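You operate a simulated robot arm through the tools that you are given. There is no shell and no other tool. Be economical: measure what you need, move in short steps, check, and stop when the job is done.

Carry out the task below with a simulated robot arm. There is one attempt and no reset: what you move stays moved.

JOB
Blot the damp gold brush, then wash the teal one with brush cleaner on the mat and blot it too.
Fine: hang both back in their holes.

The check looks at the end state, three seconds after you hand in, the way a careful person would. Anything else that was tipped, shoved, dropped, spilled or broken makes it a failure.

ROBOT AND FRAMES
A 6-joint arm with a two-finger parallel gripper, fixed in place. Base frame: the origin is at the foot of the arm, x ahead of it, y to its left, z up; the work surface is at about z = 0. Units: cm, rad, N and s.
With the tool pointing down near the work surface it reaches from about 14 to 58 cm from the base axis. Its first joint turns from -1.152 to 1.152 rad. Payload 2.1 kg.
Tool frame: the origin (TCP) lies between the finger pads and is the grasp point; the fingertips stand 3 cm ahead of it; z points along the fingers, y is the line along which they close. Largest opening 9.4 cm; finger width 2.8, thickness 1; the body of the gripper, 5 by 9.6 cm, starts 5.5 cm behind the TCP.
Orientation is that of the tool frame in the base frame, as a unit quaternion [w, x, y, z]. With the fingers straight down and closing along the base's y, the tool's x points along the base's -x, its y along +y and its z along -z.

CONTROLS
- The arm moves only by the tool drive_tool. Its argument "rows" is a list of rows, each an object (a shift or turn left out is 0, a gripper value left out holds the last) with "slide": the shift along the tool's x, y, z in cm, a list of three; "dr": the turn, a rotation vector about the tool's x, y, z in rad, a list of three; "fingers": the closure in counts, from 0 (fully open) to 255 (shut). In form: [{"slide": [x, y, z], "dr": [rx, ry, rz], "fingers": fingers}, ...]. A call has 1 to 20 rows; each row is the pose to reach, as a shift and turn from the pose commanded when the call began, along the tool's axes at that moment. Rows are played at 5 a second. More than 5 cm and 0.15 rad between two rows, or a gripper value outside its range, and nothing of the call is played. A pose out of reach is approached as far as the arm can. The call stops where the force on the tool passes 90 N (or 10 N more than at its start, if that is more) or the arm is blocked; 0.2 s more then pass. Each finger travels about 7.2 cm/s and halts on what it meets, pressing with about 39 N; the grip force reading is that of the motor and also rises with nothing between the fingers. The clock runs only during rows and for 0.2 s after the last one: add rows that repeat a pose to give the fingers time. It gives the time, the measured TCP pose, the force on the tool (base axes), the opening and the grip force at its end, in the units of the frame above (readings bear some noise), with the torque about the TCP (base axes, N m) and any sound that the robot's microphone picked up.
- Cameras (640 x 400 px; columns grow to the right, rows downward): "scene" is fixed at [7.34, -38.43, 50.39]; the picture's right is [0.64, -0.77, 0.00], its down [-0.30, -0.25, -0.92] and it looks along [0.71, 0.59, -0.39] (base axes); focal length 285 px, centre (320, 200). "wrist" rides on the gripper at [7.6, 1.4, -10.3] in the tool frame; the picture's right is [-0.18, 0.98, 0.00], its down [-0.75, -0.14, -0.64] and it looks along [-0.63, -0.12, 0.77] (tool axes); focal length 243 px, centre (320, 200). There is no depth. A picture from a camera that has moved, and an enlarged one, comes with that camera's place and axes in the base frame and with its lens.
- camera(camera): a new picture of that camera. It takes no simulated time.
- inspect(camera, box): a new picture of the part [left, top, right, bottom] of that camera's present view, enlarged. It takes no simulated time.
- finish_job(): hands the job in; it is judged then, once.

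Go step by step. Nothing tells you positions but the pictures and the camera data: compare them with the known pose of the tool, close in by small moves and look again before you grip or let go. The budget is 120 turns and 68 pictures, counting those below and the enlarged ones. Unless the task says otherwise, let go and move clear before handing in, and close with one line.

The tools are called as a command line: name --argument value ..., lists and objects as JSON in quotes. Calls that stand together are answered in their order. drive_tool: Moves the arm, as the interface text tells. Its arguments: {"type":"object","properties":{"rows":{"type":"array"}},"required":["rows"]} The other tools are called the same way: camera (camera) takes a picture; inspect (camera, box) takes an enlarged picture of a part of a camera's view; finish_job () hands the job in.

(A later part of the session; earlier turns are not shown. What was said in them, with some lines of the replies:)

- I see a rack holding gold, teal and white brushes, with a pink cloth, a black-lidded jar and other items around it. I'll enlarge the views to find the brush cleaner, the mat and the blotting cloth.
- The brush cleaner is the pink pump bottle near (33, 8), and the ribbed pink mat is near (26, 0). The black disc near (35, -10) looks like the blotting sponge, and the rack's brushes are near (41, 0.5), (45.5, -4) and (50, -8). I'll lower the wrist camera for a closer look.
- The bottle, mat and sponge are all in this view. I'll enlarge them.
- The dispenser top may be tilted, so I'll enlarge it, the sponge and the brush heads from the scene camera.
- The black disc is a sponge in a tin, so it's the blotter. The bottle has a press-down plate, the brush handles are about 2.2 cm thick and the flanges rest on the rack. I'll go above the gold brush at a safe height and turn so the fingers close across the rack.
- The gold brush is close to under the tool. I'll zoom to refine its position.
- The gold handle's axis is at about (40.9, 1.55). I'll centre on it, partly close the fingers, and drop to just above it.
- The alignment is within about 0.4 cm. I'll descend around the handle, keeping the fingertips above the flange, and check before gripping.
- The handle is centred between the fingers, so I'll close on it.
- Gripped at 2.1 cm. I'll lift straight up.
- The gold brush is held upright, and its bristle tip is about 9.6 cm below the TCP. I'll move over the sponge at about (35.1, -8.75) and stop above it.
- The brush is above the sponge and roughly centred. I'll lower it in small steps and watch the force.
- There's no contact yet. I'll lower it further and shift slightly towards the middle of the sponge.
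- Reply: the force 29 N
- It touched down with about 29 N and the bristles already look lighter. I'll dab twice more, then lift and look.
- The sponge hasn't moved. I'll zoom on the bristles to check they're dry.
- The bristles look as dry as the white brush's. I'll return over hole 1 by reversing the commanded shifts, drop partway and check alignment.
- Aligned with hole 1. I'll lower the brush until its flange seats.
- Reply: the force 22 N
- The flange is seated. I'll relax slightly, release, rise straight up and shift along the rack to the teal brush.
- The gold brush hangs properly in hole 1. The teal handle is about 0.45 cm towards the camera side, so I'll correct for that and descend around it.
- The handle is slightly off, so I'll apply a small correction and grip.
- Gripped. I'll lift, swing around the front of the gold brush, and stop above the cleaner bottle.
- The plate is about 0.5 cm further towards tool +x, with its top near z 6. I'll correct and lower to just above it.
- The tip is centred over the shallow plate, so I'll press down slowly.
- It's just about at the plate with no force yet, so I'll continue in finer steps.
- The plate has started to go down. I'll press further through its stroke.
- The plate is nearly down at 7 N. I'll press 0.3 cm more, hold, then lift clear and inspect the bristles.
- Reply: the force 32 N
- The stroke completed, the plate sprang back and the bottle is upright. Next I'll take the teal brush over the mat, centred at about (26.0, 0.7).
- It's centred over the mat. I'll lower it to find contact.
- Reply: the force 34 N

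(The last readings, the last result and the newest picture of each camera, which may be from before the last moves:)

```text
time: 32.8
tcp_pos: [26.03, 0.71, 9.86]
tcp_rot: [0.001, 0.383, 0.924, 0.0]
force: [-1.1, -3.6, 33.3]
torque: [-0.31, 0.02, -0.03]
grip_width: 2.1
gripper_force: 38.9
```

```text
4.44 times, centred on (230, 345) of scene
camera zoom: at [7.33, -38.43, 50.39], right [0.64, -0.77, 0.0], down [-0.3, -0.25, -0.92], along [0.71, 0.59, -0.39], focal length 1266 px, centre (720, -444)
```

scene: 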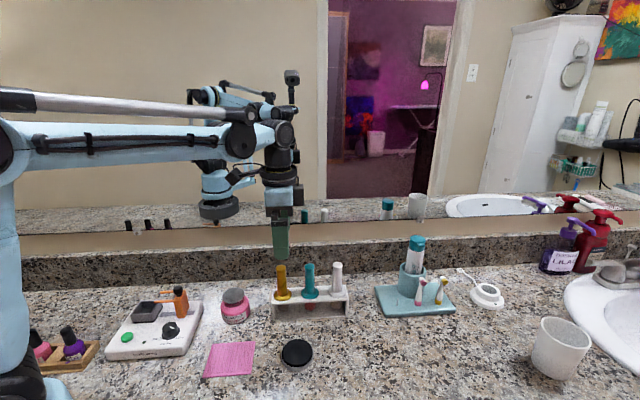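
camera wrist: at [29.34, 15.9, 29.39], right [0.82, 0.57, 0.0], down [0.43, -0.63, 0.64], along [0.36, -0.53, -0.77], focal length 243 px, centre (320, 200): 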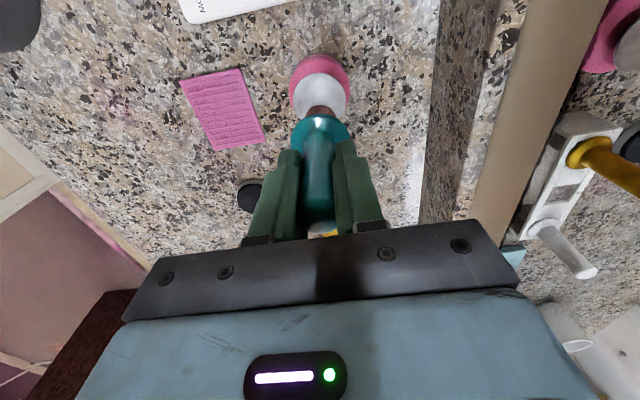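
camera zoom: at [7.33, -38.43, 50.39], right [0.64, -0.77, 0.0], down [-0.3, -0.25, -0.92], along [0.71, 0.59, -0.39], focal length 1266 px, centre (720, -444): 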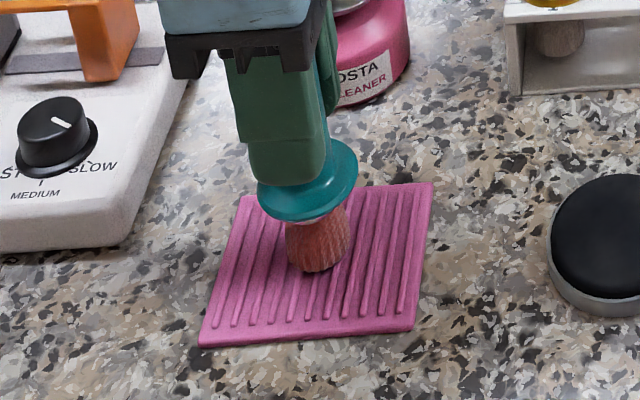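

It's in contact at 33 N. I'll ease off and scrub back and forth across the ridges with light pressure.

drive_tool --rows '[{"slide": [0, 0, -0.2]}, {"slide": [0.7, 0, -0.2]}, {"slide": [1.4, 0, -0.2]}, {"slide": [0.7, 0, -0.2]}, {"slide": [0, 0, -0.2]}, {"slide": [-0.7, 0, -0.2]}, {"slide": [-1.4, 0, -0.2]}, {"slide": [-0.7, 0, -0.2]}, {"slide": [0, 0, -0.2]}, {"slide": [0.7, 0, -0.2]}, {"slide": [1.4, 0, -0.2]}, {"slide": [0.7, 0, -0.2]}, {"slide": [0, 0, -0.2]}, {"slide": [-0.7, 0, -0.2]}, {"slide": [-1.4, 0, -0.2]}, {"slide": [-0.7, 0, -0.2]}, {"slide": [0, 0, -0.2]}]'

inspect --camera "scene" --box '[190, 300, 270, 390]'

```text
time: 36.4
tcp_pos: [26.0, 0.86, 10.31]
tcp_rot: [-0.001, 0.382, 0.924, 0.0]
force: [-1.2, -0.3, -0.3]
torque: [0.0, -0.03, 0.0]
grip_width: 2.06
gripper_force: 38.7
```

```text
4.44 times, centred on (230, 345) of scene
camera zoom: at [7.34, -38.43, 50.39], right [0.64, -0.77, 0.0], down [-0.3, -0.25, -0.92], along [0.71, 0.59, -0.39], focal length 1266 px, centre (720, -444)
```

zoom: 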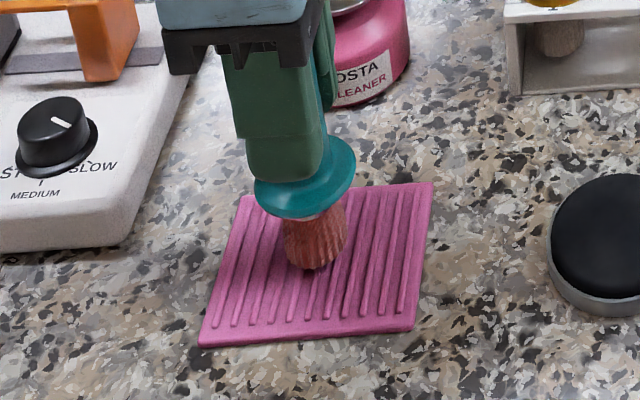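

It wasn't really touching that time. I'll press 0.15 cm deeper and scrub again.

drive_tool --rows '[{"slide": [0, 0, 0.17]}, {"slide": [0.7, 0, 0.17]}, {"slide": [1.4, 0, 0.17]}, {"slide": [0.7, 0, 0.17]}, {"slide": [0, 0, 0.17]}, {"slide": [-0.7, 0, 0.17]}, {"slide": [-1.4, 0, 0.17]}, {"slide": [-0.7, 0, 0.17]}, {"slide": [0, 0, 0.17]}]'

inspect --camera "scene" --box '[190, 300, 270, 390]'

```text
time: 38.4
tcp_pos: [25.92, 0.92, 10.03]
tcp_rot: [0.0, 0.383, 0.924, 0.0]
force: [0.8, 0.7, -0.6]
torque: [-0.02, 0.0, 0.01]
grip_width: 2.09
gripper_force: 38.6
```

```text
4.44 times, centred on (230, 345) of scene
camera zoom: at [7.34, -38.43, 50.39], right [0.64, -0.77, 0.0], down [-0.3, -0.25, -0.92], along [0.71, 0.59, -0.39], focal length 1266 px, centre (720, -444)
```

zoom: 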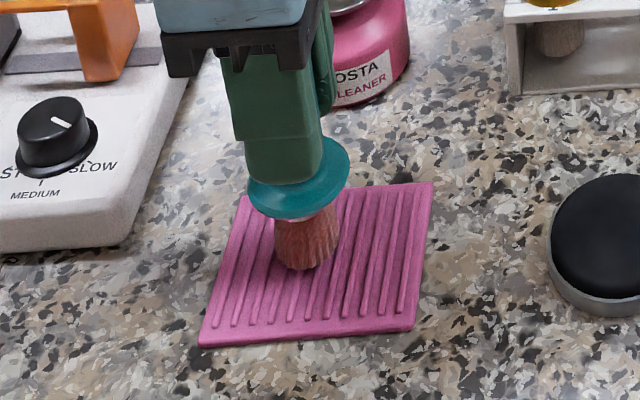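

The red is starting to wash out, turning brown at the bottom. I'll press a little deeper and keep scrubbing.

drive_tool --rows '[{"slide": [0, 0, 0.12]}, {"slide": [0.6, 0, 0.12]}, {"slide": [1.2, 0, 0.12]}, {"slide": [0.6, 0, 0.12]}, {"slide": [0, 0, 0.12]}, {"slide": [-0.6, 0, 0.12]}, {"slide": [-1.2, 0, 0.12]}, {"slide": [-0.6, 0, 0.12]}, {"slide": [0, 0, 0.12]}, {"slide": [0.6, 0, 0.12]}, {"slide": [1.2, 0, 0.12]}, {"slide": [0.6, 0, 0.12]}, {"slide": [0, 0, 0.12]}, {"slide": [-0.6, 0, 0.12]}, {"slide": [-1.2, 0, 0.12]}, {"slide": [-0.6, 0, 0.12]}, {"slide": [0, 0, 0.12]}]'

inspect --camera "scene" --box '[190, 300, 270, 390]'

```text
time: 42.0
tcp_pos: [25.95, 0.84, 9.93]
tcp_rot: [0.0, 0.381, 0.924, -0.001]
force: [-0.3, 0.3, -0.3]
torque: [0.01, -0.01, -0.01]
grip_width: 2.08
gripper_force: 38.8
```

```text
4.44 times, centred on (230, 345) of scene
camera zoom: at [7.34, -38.43, 50.39], right [0.64, -0.77, 0.0], down [-0.3, -0.25, -0.92], along [0.71, 0.59, -0.39], focal length 1266 px, centre (720, -444)
```

zoom: 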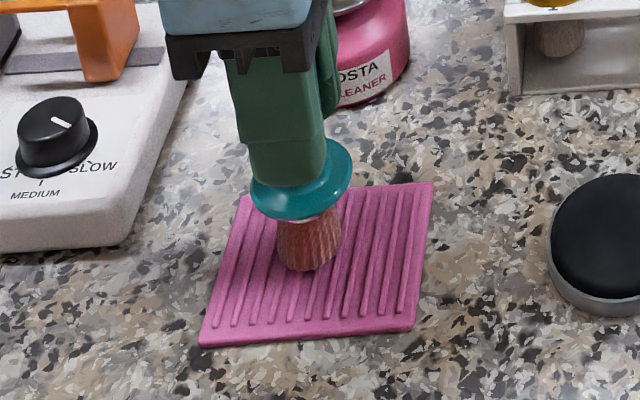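

There's no force now, so the brush probably slid up slightly in the grip. I'll find contact again with a deeper step.

drive_tool --rows '[{"slide": [0, 0, 0.15]}, {"slide": [0, 0, 0.3]}, {"slide": [0, 0, 0.3]}]'

```text
time: 42.8
tcp_pos: [26.03, 0.67, 9.61]
tcp_rot: [0.0, 0.382, 0.924, 0.0]
force: [-2.9, -1.3, 34.0]
torque: [-0.17, 0.05, 0.0]
grip_width: 2.11
gripper_force: 38.5
```

It's in firm contact at 34 N. I'll scrub at this depth with shorter strokes.

drive_tool --rows '[{"slide": [0.5, 0, -0.03]}, {"slide": [1.0, 0, -0.03]}, {"slide": [0.5, 0, -0.03]}, {"slide": [0, 0, -0.03]}, {"slide": [-0.5, 0, -0.03]}, {"slide": [-1.0, 0, -0.03]}, {"slide": [-0.5, 0, -0.03]}, {"slide": [0, 0, -0.03]}]'

inspect --camera "scene" --box '[190, 300, 270, 390]'

```text
time: 44.6
tcp_pos: [25.88, 0.76, 9.64]
tcp_rot: [0.001, 0.383, 0.924, 0.0]
force: [-0.1, 1.4, -1.6]
torque: [-0.01, 0.01, 0.01]
grip_width: 2.09
gripper_force: 38.9
```

```text
4.44 times, centred on (230, 345) of scene
camera zoom: at [7.34, -38.43, 50.39], right [0.64, -0.77, 0.0], down [-0.3, -0.25, -0.92], along [0.71, 0.59, -0.39], focal length 1266 px, centre (720, -444)
```

zoom: 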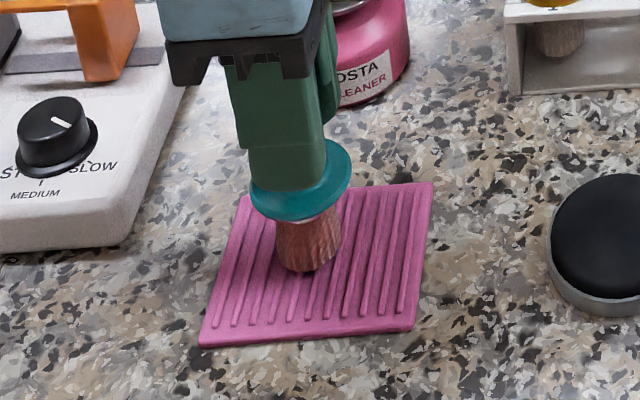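

Strokes along the pad plane let the brush creep. I'll scrub along the closing direction instead, where the grip is stiff.

drive_tool --rows '[{"slide": [0, 0, 0.15]}, {"slide": [0, 0, 0.25]}, {"slide": [0, 0.6, 0.25]}, {"slide": [0, 1.2, 0.25]}, {"slide": [0, 0.6, 0.25]}, {"slide": [0, 0, 0.25]}, {"slide": [0, -0.6, 0.25]}, {"slide": [0, -1.2, 0.25]}, {"slide": [0, -0.6, 0.25]}, {"slide": [0, 0, 0.25]}]'

inspect --camera "scene" --box '[205, 315, 255, 365]'

```text
time: 46.8
tcp_pos: [26.01, 0.64, 9.41]
tcp_rot: [0.0, 0.381, 0.924, 0.0]
force: [-0.2, 0.2, -1.3]
torque: [-0.04, -0.01, -0.02]
grip_width: 2.09
gripper_force: 38.5
```

```text
8.00 times, centred on (230, 340) of scene
camera zoom: at [7.34, -38.43, 50.39], right [0.64, -0.77, 0.0], down [-0.3, -0.25, -0.92], along [0.71, 0.59, -0.39], focal length 2279 px, centre (1040, -920)
```

zoom: 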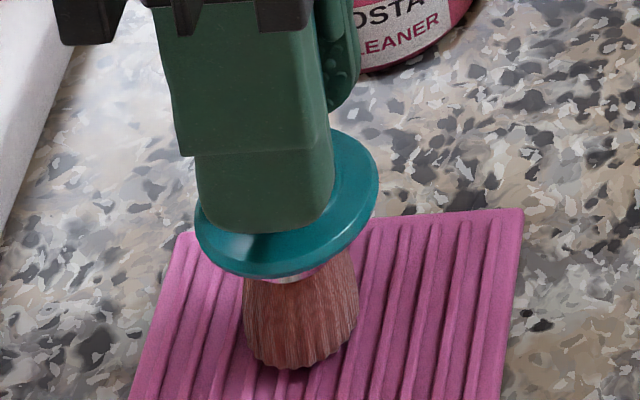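

It's clearly fading. I'll keep scrubbing a bit deeper.

drive_tool --rows '[{"slide": [0, 0, 0.1]}, {"slide": [0, 0, 0.2]}, {"slide": [0, 0.6, 0.2]}, {"slide": [0, 1.2, 0.2]}, {"slide": [0, 0.6, 0.2]}, {"slide": [0, 0, 0.2]}, {"slide": [0, -0.6, 0.2]}, {"slide": [0, -1.2, 0.2]}, {"slide": [0, -0.6, 0.25]}, {"slide": [0, 0, 0.25]}, {"slide": [0, 0.6, 0.25]}, {"slide": [0, 1.2, 0.25]}, {"slide": [0, 0.6, 0.3]}, {"slide": [0, 0, 0.3]}, {"slide": [0, -0.6, 0.3]}, {"slide": [0, -1.2, 0.3]}, {"slide": [0, -0.6, 0.35]}, {"slide": [0, 0, 0.35]}]'

inspect --camera "scene" --box '[205, 315, 255, 365]'

```text
time: 50.6
tcp_pos: [25.97, 0.76, 8.89]
tcp_rot: [0.0, 0.382, 0.924, -0.001]
force: [-7.8, -7.4, 13.4]
torque: [-0.66, 0.53, -0.09]
grip_width: 2.11
gripper_force: 39.0
```

```text
8.00 times, centred on (230, 340) of scene
camera zoom: at [7.33, -38.43, 50.39], right [0.64, -0.77, 0.0], down [-0.3, -0.25, -0.92], along [0.71, 0.59, -0.39], focal length 2279 px, centre (1040, -920)
```

zoom: 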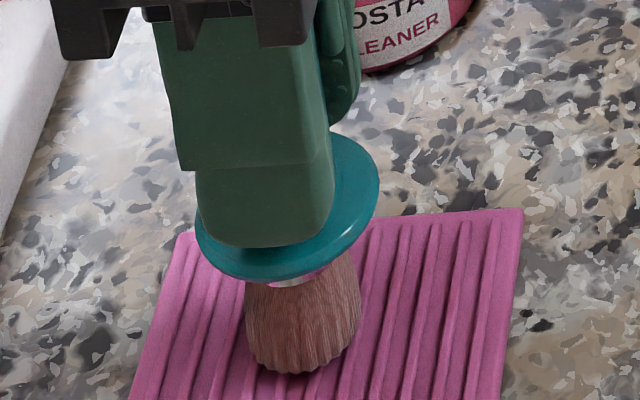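

It's almost clean, with only a slight reddish tint left. One more round.

drive_tool --rows '[{"slide": [0, 0.6, 0.05]}, {"slide": [0, 1.2, 0.05]}, {"slide": [0, 0.6, 0.05]}, {"slide": [0, 0, 0.05]}, {"slide": [0, -0.6, 0.05]}, {"slide": [0, -1.2, 0.05]}, {"slide": [0, -0.6, 0.1]}, {"slide": [0, 0, 0.1]}, {"slide": [0, 0.6, 0.1]}, {"slide": [0, 1.2, 0.1]}, {"slide": [0, 0.6, 0.15]}, {"slide": [0, 0, 0.15]}, {"slide": [0, -0.6, 0.15]}, {"slide": [0, -1.2, 0.15]}, {"slide": [0, -0.6, 0.15]}, {"slide": [0, 0, 0.15]}]'

inspect --camera "scene" --box '[205, 315, 255, 365]'

```text
time: 54.0
tcp_pos: [25.73, 0.57, 8.68]
tcp_rot: [-0.002, 0.383, 0.924, -0.004]
force: [-17.2, -15.5, 30.1]
torque: [-1.31, 1.18, -0.11]
grip_width: 2.1
gripper_force: 39.0
```

```text
8.00 times, centred on (230, 340) of scene
camera zoom: at [7.33, -38.43, 50.39], right [0.64, -0.77, 0.0], down [-0.3, -0.25, -0.92], along [0.71, 0.59, -0.39], focal length 2279 px, centre (1040, -920)
```

zoom: 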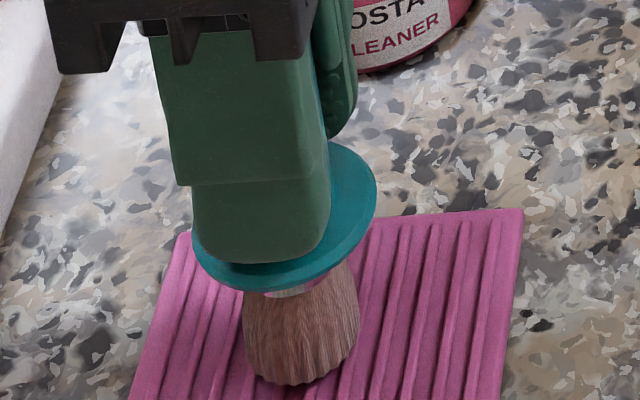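

The flange is nearly at the fingertips and the brush looks almost clean. I'll do one final gentle round, then lift to look.

drive_tool --rows '[{"slide": [0, 0.6, 0]}, {"slide": [0, 1.2, 0]}, {"slide": [0, 0.6, 0]}, {"slide": [0, 0, 0]}, {"slide": [0, -0.6, 0]}, {"slide": [0, -1.2, 0]}, {"slide": [0, -0.6, 0]}, {"slide": [0, 0, 0]}, {"slide": [0, 0.6, 0]}, {"slide": [0, 1.2, 0]}, {"slide": [0, 0.6, 0]}, {"slide": [0, 0, 0]}, {"slide": [0, 0, -1]}, {"slide": [0, 0, -4]}, {"slide": [0, 0, -7]}, {"slide": [0, 0, -9.6]}, {"slide": [0, 0, -9.6]}]'

inspect --camera "scene" --box '[190, 250, 270, 350]'

```text
time: 57.6
tcp_pos: [25.96, 0.87, 18.41]
tcp_rot: [0.0, 0.382, 0.924, 0.001]
force: [-0.1, 0.3, -0.3]
torque: [0.08, 0.0, -0.01]
grip_width: 2.09
gripper_force: 39.2
```

```text
4.00 times, centred on (230, 300) of scene
camera zoom: at [7.34, -38.43, 50.39], right [0.64, -0.77, 0.0], down [-0.3, -0.25, -0.92], along [0.71, 0.59, -0.39], focal length 1139 px, centre (680, -200)
```

zoom: 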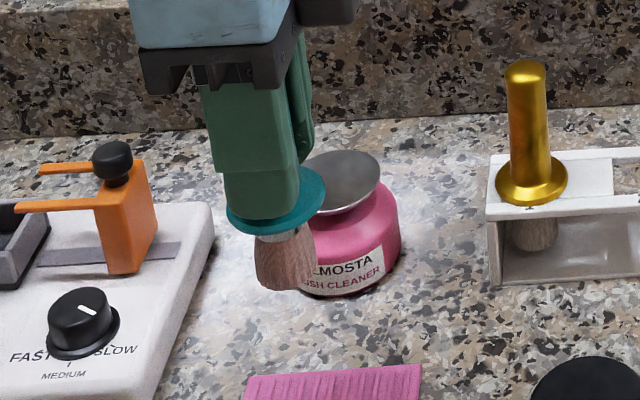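

The bristles are brown-grey like a damp clean brush, and nothing else has moved. Next I'll take it to the sponge to blot.

drive_tool --rows '[{"slide": [-4.4, -0.1, 0]}, {"slide": [-8.8, -0.3, 0]}, {"slide": [-13.2, -0.4, 0]}, {"slide": [-13.2, -0.4, 3.5]}, {"slide": [-13.2, -0.4, 6.2]}, {"slide": [-13.2, -0.4, 6.2]}]'

inspect --camera "scene" --box '[265, 300, 335, 380]'

```text
time: 59.0
tcp_pos: [35.24, -8.83, 12.22]
tcp_rot: [0.0, 0.382, 0.924, 0.0]
force: [-0.1, 0.5, -0.3]
torque: [-0.02, 0.0, -0.02]
grip_width: 2.11
gripper_force: 39.2
```

```text
5.00 times, centred on (300, 340) of scene
camera zoom: at [7.34, -38.43, 50.39], right [0.64, -0.77, 0.0], down [-0.3, -0.25, -0.92], along [0.71, 0.59, -0.39], focal length 1424 px, centre (420, -500)
```

zoom: 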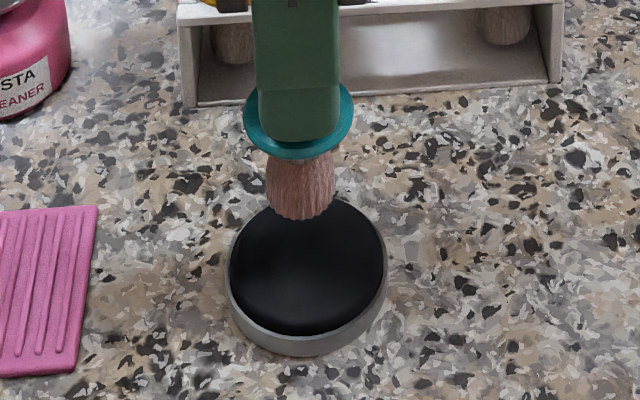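

There's still a faint pink tint, so I'll go back to the mat for another scrub before blotting.

drive_tool --rows '[{"slide": [0, 0, -3]}, {"slide": [4.4, 0.1, -4]}, {"slide": [8.8, 0.3, -4]}, {"slide": [13.2, 0.4, -4]}, {"slide": [13.2, 0.4, 0]}, {"slide": [13.2, 0.4, 2.5]}, {"slide": [13.2, 0.4, 3.2]}, {"slide": [13.2, 0.4, 3.4]}, {"slide": [13.2, 1, 3.4]}, {"slide": [13.2, 1.6, 3.4]}, {"slide": [13.2, 1, 3.4]}, {"slide": [13.2, 0.4, 3.4]}, {"slide": [13.2, -0.2, 3.4]}, {"slide": [13.2, -0.8, 3.4]}, {"slide": [13.2, -0.2, 3.4]}, {"slide": [13.2, 0.4, 3.4]}]'

```text
time: 62.4
tcp_pos: [25.84, 0.73, 8.8]
tcp_rot: [0.0, 0.381, 0.924, 0.0]
force: [0.0, 0.4, -0.8]
torque: [0.02, 0.02, 0.02]
grip_width: 2.09
gripper_force: 38.9
```

drive_tool --rows '[{"slide": [0, 0, 0.12]}, {"slide": [0, 0.6, 0.12]}, {"slide": [0, 1.2, 0.12]}, {"slide": [0, 0.6, 0.12]}, {"slide": [0, 0, 0.12]}, {"slide": [0, -0.6, 0.12]}, {"slide": [0, -1.2, 0.12]}, {"slide": [0, -0.6, 0.17]}, {"slide": [0, 0, 0.17]}, {"slide": [0, 0.6, 0.17]}, {"slide": [0, 1.2, 0.17]}, {"slide": [0, 0.6, 0.22]}, {"slide": [0, 0, 0.22]}, {"slide": [0, -0.6, 0.22]}, {"slide": [0, -1.2, 0.22]}, {"slide": [0, -0.6, 0.22]}, {"slide": [0, 0, 0.22]}, {"slide": [0, 0.6, 0.22]}, {"slide": [0, 1.2, 0.22]}, {"slide": [0, 0, 0.22]}]'

inspect --camera "scene" --box '[205, 315, 255, 365]'

```text
time: 66.6
tcp_pos: [26.09, 0.95, 8.63]
tcp_rot: [0.002, 0.381, 0.924, 0.005]
force: [8.9, 11.0, 18.4]
torque: [0.72, -0.68, 0.07]
grip_width: 2.09
gripper_force: 39.2
```

```text
8.00 times, centred on (230, 340) of scene
camera zoom: at [7.34, -38.42, 50.39], right [0.64, -0.77, 0.0], down [-0.3, -0.25, -0.92], along [0.71, 0.59, -0.39], focal length 2279 px, centre (1040, -920)
```

zoom: 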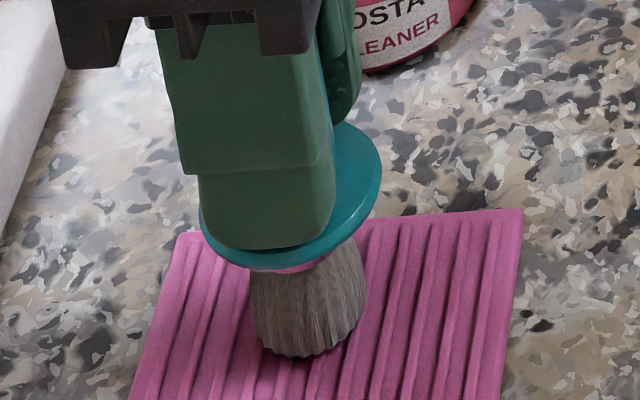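

The bristles are now fully grey, so the brush is clean. I'll lift it and take it to the sponge.

drive_tool --rows '[{"slide": [0, 0, -1]}, {"slide": [0, 0, -5]}, {"slide": [0, 0, -9]}, {"slide": [-4.4, -0.1, -9]}, {"slide": [-8.8, -0.3, -9]}, {"slide": [-13.2, -0.4, -9]}, {"slide": [-13.2, -0.4, -6]}, {"slide": [-13.2, -0.4, -3]}, {"slide": [-13.2, -0.4, -2.2]}, {"slide": [-13.2, -0.4, -2]}, {"slide": [-13.2, -0.4, -2]}]'

inspect --camera "scene" --box '[265, 300, 335, 380]'

```text
time: 69.0
tcp_pos: [34.91, -8.81, 10.72]
tcp_rot: [0.0, 0.381, 0.924, 0.0]
force: [0.2, 0.9, -1.0]
torque: [-0.03, 0.0, -0.01]
grip_width: 2.06
gripper_force: 39.2
```

```text
5.00 times, centred on (300, 340) of scene
camera zoom: at [7.34, -38.43, 50.39], right [0.64, -0.77, 0.0], down [-0.3, -0.25, -0.92], along [0.71, 0.59, -0.39], focal length 1424 px, centre (420, -500)
```

zoom: 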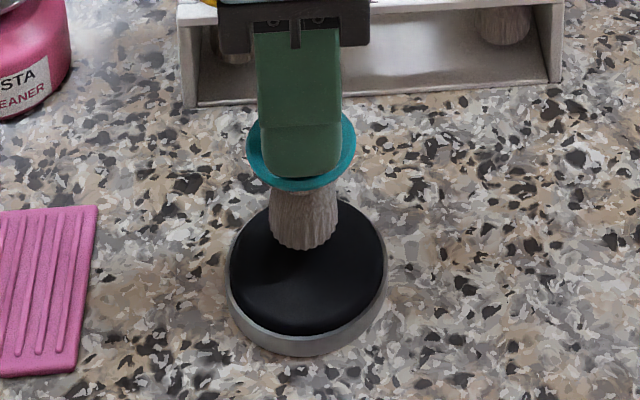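

The tip is about 1 cm above the sponge. I'll lower it gently into contact.

drive_tool --rows '[{"slide": [0, 0, 0.4]}, {"slide": [0, 0, 0.7]}, {"slide": [0, 0, 0.9]}, {"slide": [0, 0, 0.9]}]'

```text
time: 70.0
tcp_pos: [34.95, -8.76, 9.66]
tcp_rot: [0.0, 0.381, 0.925, 0.0]
force: [-0.1, 0.4, -1.4]
torque: [-0.01, -0.02, 0.01]
grip_width: 2.06
gripper_force: 39.1
```

drive_tool --rows '[{"slide": [0, 0, 0.15]}, {"slide": [0, 0, 0.3]}, {"slide": [0, 0, 0.45]}, {"slide": [0, 0, 0.45]}]'

inspect --camera "scene" --box '[265, 300, 335, 380]'

```text
time: 71.0
tcp_pos: [34.95, -8.85, 9.33]
tcp_rot: [0.0, 0.382, 0.924, 0.0]
force: [-2.6, -0.4, 33.5]
torque: [-0.09, 0.1, -0.01]
grip_width: 2.12
gripper_force: 39.3
```

```text
5.00 times, centred on (300, 340) of scene
camera zoom: at [7.32, -38.42, 50.4], right [0.64, -0.77, 0.0], down [-0.3, -0.25, -0.92], along [0.71, 0.59, -0.39], focal length 1424 px, centre (420, -500)
```

zoom: 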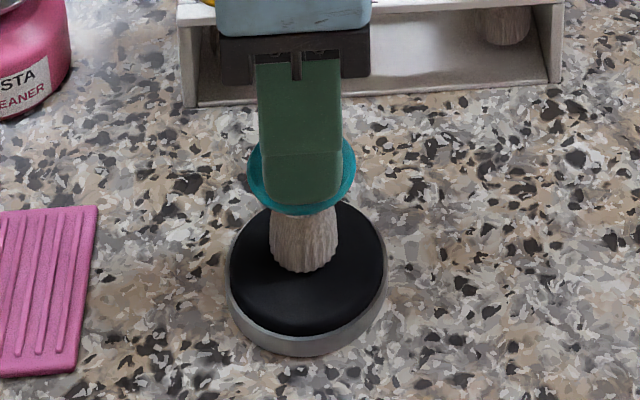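

It's pressing at 33 N and the bristles are lightening. I'll hold, dab twice more, then lift.

drive_tool --rows '[{"slide": [0, 0, 0]}, {"slide": [0, 0, 0]}, {"slide": [0, 0, -0.8]}, {"slide": [0, 0, -0.8]}, {"slide": [0, 0, 0]}, {"slide": [0, 0, 0]}, {"slide": [0, 0, 0]}, {"slide": [0, 0, -0.8]}, {"slide": [0, 0, 0]}, {"slide": [0, 0, 0]}, {"slide": [0, 0, 0]}, {"slide": [0, 0, -1]}, {"slide": [0, 0, -5]}, {"slide": [0, 0, -9]}, {"slide": [0, 0, -9]}]'

inspect --camera "scene" --box '[275, 285, 345, 335]'

```text
time: 74.2
tcp_pos: [34.9, -8.76, 18.2]
tcp_rot: [0.0, 0.382, 0.924, -0.001]
force: [0.1, 0.1, -1.0]
torque: [-0.03, 0.02, -0.01]
grip_width: 2.08
gripper_force: 39.0
```

```text
8.00 times, centred on (310, 310) of scene
camera zoom: at [7.34, -38.43, 50.39], right [0.64, -0.77, 0.0], down [-0.3, -0.25, -0.92], along [0.71, 0.59, -0.39], focal length 2279 px, centre (400, -680)
```

zoom: 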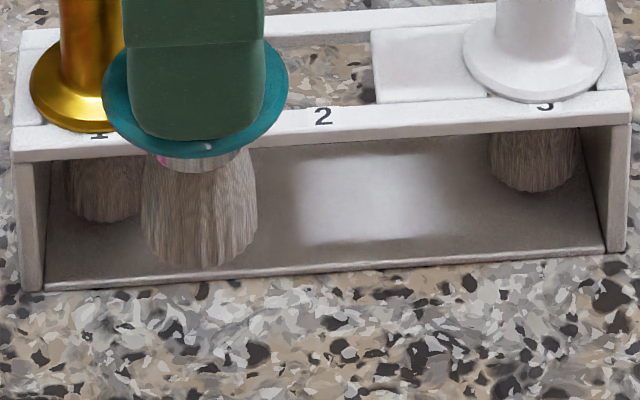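

The teal brush is clean, dry and upright in the grip. I'll move it over hole 2 by reversing the commanded shifts and stop just above the hole.

drive_tool --rows '[{"slide": [-1, 4, 0]}, {"slide": [-2, 8, 0]}, {"slide": [-3.12, 11.56, 0]}, {"slide": [-3.12, 11.56, 2]}, {"slide": [-3.12, 11.56, 4]}, {"slide": [-3.12, 11.56, 4]}]'

inspect --camera "scene" --box '[270, 250, 350, 320]'

inspect --camera "wrist" --box '[260, 50, 380, 200]'

```text
time: 75.6
tcp_pos: [45.33, -2.87, 14.15]
tcp_rot: [0.0, 0.382, 0.924, 0.0]
force: [0.0, 0.3, -0.6]
torque: [-0.03, 0.0, 0.0]
grip_width: 2.07
gripper_force: 38.7
```

```text
5.71 times, centred on (310, 285) of scene
camera zoom: at [7.34, -38.43, 50.39], right [0.64, -0.77, 0.0], down [-0.3, -0.25, -0.92], along [0.71, 0.59, -0.39], focal length 1628 px, centre (377, -286)
```

zoom: 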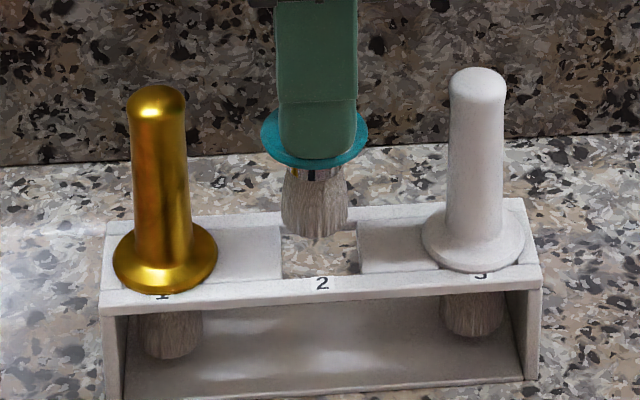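

```text
2.67 times, centred on (320, 125) of wrist
camera zoom: at [41.05, 3.48, 24.4], right [0.82, 0.57, 0.0], down [0.43, -0.63, 0.64], along [0.36, -0.53, -0.77], focal length 647 px, centre (320, 400)
```

zoom: 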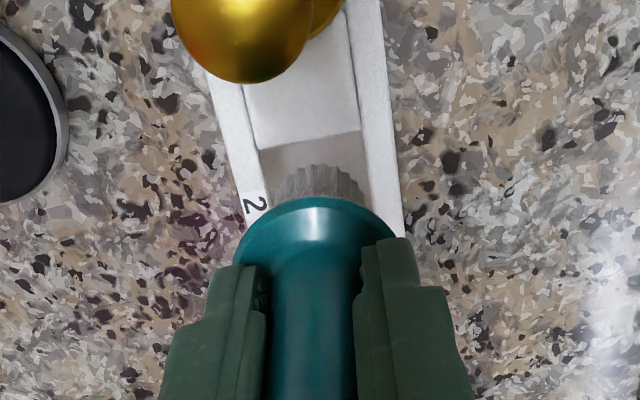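

The bristles are about 0.2 cm left of the hole's centre. I'll correct that and lower slowly.

drive_tool --rows '[{"slide": [-0.2, -0.05, 0]}, {"slide": [-0.2, -0.05, 1]}, {"slide": [-0.2, -0.05, 2]}, {"slide": [-0.2, -0.05, 3]}, {"slide": [-0.15, 0, 4]}, {"slide": [-0.1, 0, 4.8]}, {"slide": [-0.1, 0, 5.1]}, {"slide": [-0.1, 0, 5.1]}]'

inspect --camera "scene" --box '[270, 250, 350, 320]'

```text
time: 77.4
tcp_pos: [45.41, -2.77, 9.16]
tcp_rot: [0.001, 0.382, 0.924, 0.0]
force: [-0.8, 0.1, 0.4]
torque: [0.03, -0.03, -0.02]
grip_width: 2.09
gripper_force: 39.0
```

```text
5.71 times, centred on (310, 285) of scene
camera zoom: at [7.34, -38.43, 50.39], right [0.64, -0.77, 0.0], down [-0.3, -0.25, -0.92], along [0.71, 0.59, -0.39], focal length 1628 px, centre (377, -286)
```

zoom: 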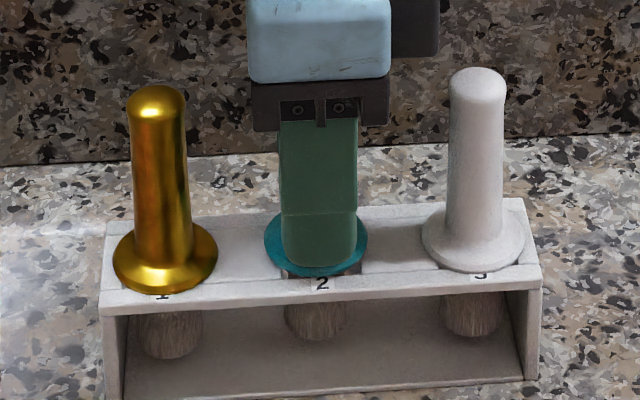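

The bristles are through the hole with about 0.5 cm left to go.

drive_tool --rows '[{"slide": [0, 0, 0.2]}, {"slide": [0, 0, 0.4]}, {"slide": [0, 0, 0.5]}, {"slide": [0, 0, 0.5]}]'

inspect --camera "scene" --box '[285, 265, 335, 315]'

```text
time: 78.4
tcp_pos: [45.36, -2.88, 8.68]
tcp_rot: [0.0, 0.382, 0.924, 0.0]
force: [-5.0, 4.2, 44.2]
torque: [-0.29, -0.17, -0.09]
grip_width: 2.1
gripper_force: 38.6
```

```text
8.00 times, centred on (310, 290) of scene
camera zoom: at [7.32, -38.42, 50.4], right [0.64, -0.77, 0.0], down [-0.3, -0.25, -0.92], along [0.71, 0.59, -0.39], focal length 2279 px, centre (400, -520)
```

zoom: 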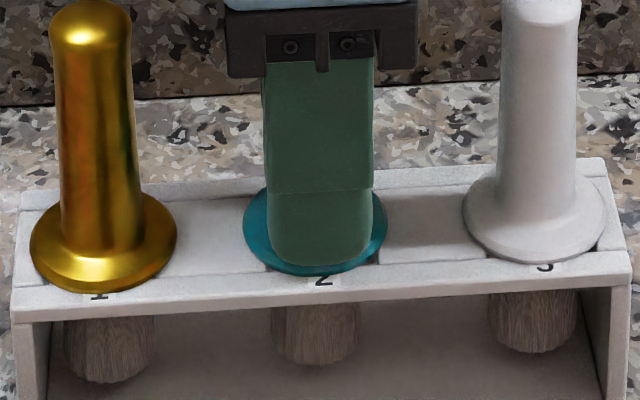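

It's seated. I'll ease the pressure, open, and rise straight up well clear.

drive_tool --rows '[{"slide": [0, 0, -0.15]}, {"slide": [0, 0, -0.2]}, {"slide": [0, 0, -0.2], "fingers": 70}, {"slide": [0, 0, -0.2], "fingers": 70}, {"slide": [0, 0, -0.2], "fingers": 70}, {"slide": [0, 0, -3]}, {"slide": [0, 0, -7]}, {"slide": [0, 0, -11]}, {"slide": [0, -4, -14]}, {"slide": [0, -8, -14]}, {"slide": [0, -11, -14]}, {"slide": [0, -11, -14]}]'

camera --camera "scene"

inspect --camera "scene" --box '[265, 250, 355, 325]'

```text
time: 81.0
tcp_pos: [37.76, -10.75, 22.68]
tcp_rot: [0.0, 0.382, 0.924, 0.0]
force: [-0.2, -0.5, 0.0]
torque: [-0.02, 0.05, 0.02]
grip_width: 6.81
gripper_force: 0.1
```

```text
7 pictures are left
```

scene: 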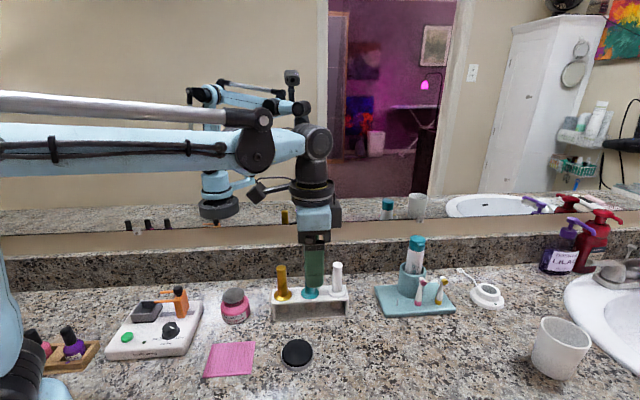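

```text
5.33 times, centred on (310, 288) of scene
camera zoom: at [7.34, -38.43, 50.39], right [0.64, -0.77, 0.0], down [-0.3, -0.25, -0.92], along [0.71, 0.59, -0.39], focal length 1519 px, centre (373, -267)
```

zoom: 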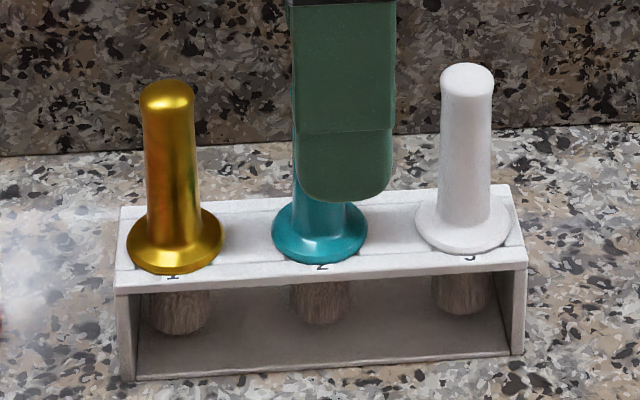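

Both brushes are in their holes. I'll move the arm up and aside for a clear final look.

drive_tool --rows '[{"slide": [2, -2, -4]}, {"slide": [5, -4, -7]}, {"slide": [8, -4, -10]}, {"slide": [8, -4, -10]}]'

inspect --camera "scene" --box '[190, 250, 370, 385]'

inspect --camera "scene" --box '[265, 260, 355, 325]'

```text
time: 82.0
tcp_pos: [29.33, -7.88, 32.9]
tcp_rot: [-0.001, 0.381, 0.924, 0.0]
force: [0.3, 0.0, 0.1]
torque: [-0.04, -0.03, -0.01]
grip_width: 6.82
gripper_force: 0.1
```

```text
2.96 times, centred on (280, 318) of scene
camera zoom: at [7.34, -38.43, 50.39], right [0.64, -0.77, 0.0], down [-0.3, -0.25, -0.92], along [0.71, 0.59, -0.39], focal length 844 px, centre (438, -148)
```

zoom: 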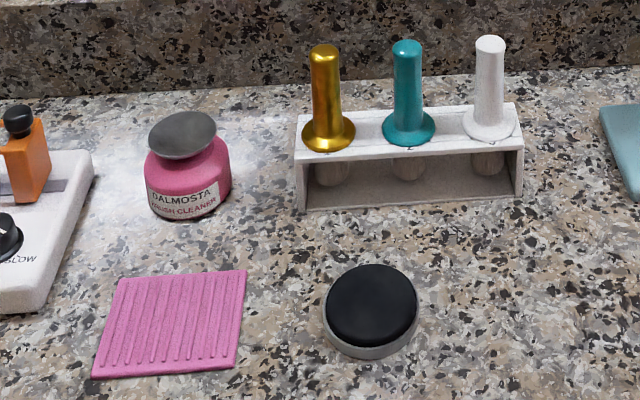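

```text
6.15 times, centred on (310, 292) of scene
camera zoom: at [7.34, -38.43, 50.39], right [0.64, -0.77, 0.0], down [-0.3, -0.25, -0.92], along [0.71, 0.59, -0.39], focal length 1753 px, centre (382, -369)
```

zoom: 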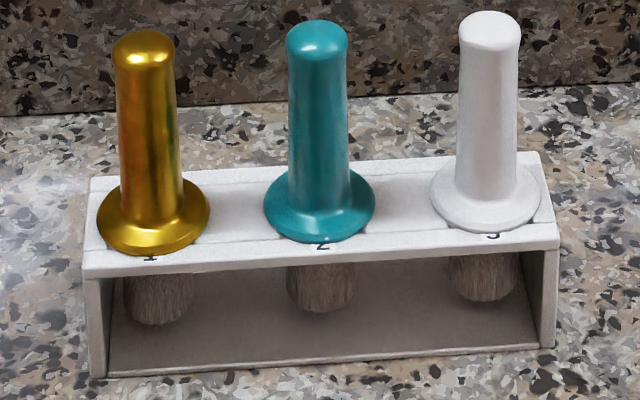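

All three brushes hang upright, the teal one is clean and matches the dry ones, and nothing else has moved. I'm handing in.

finish_job

```text
The job is handed in.
```

I blotted the gold brush, washed the teal one with cleaner on the mat and blotted it too, and both are back in their own holes with nothing else moved.
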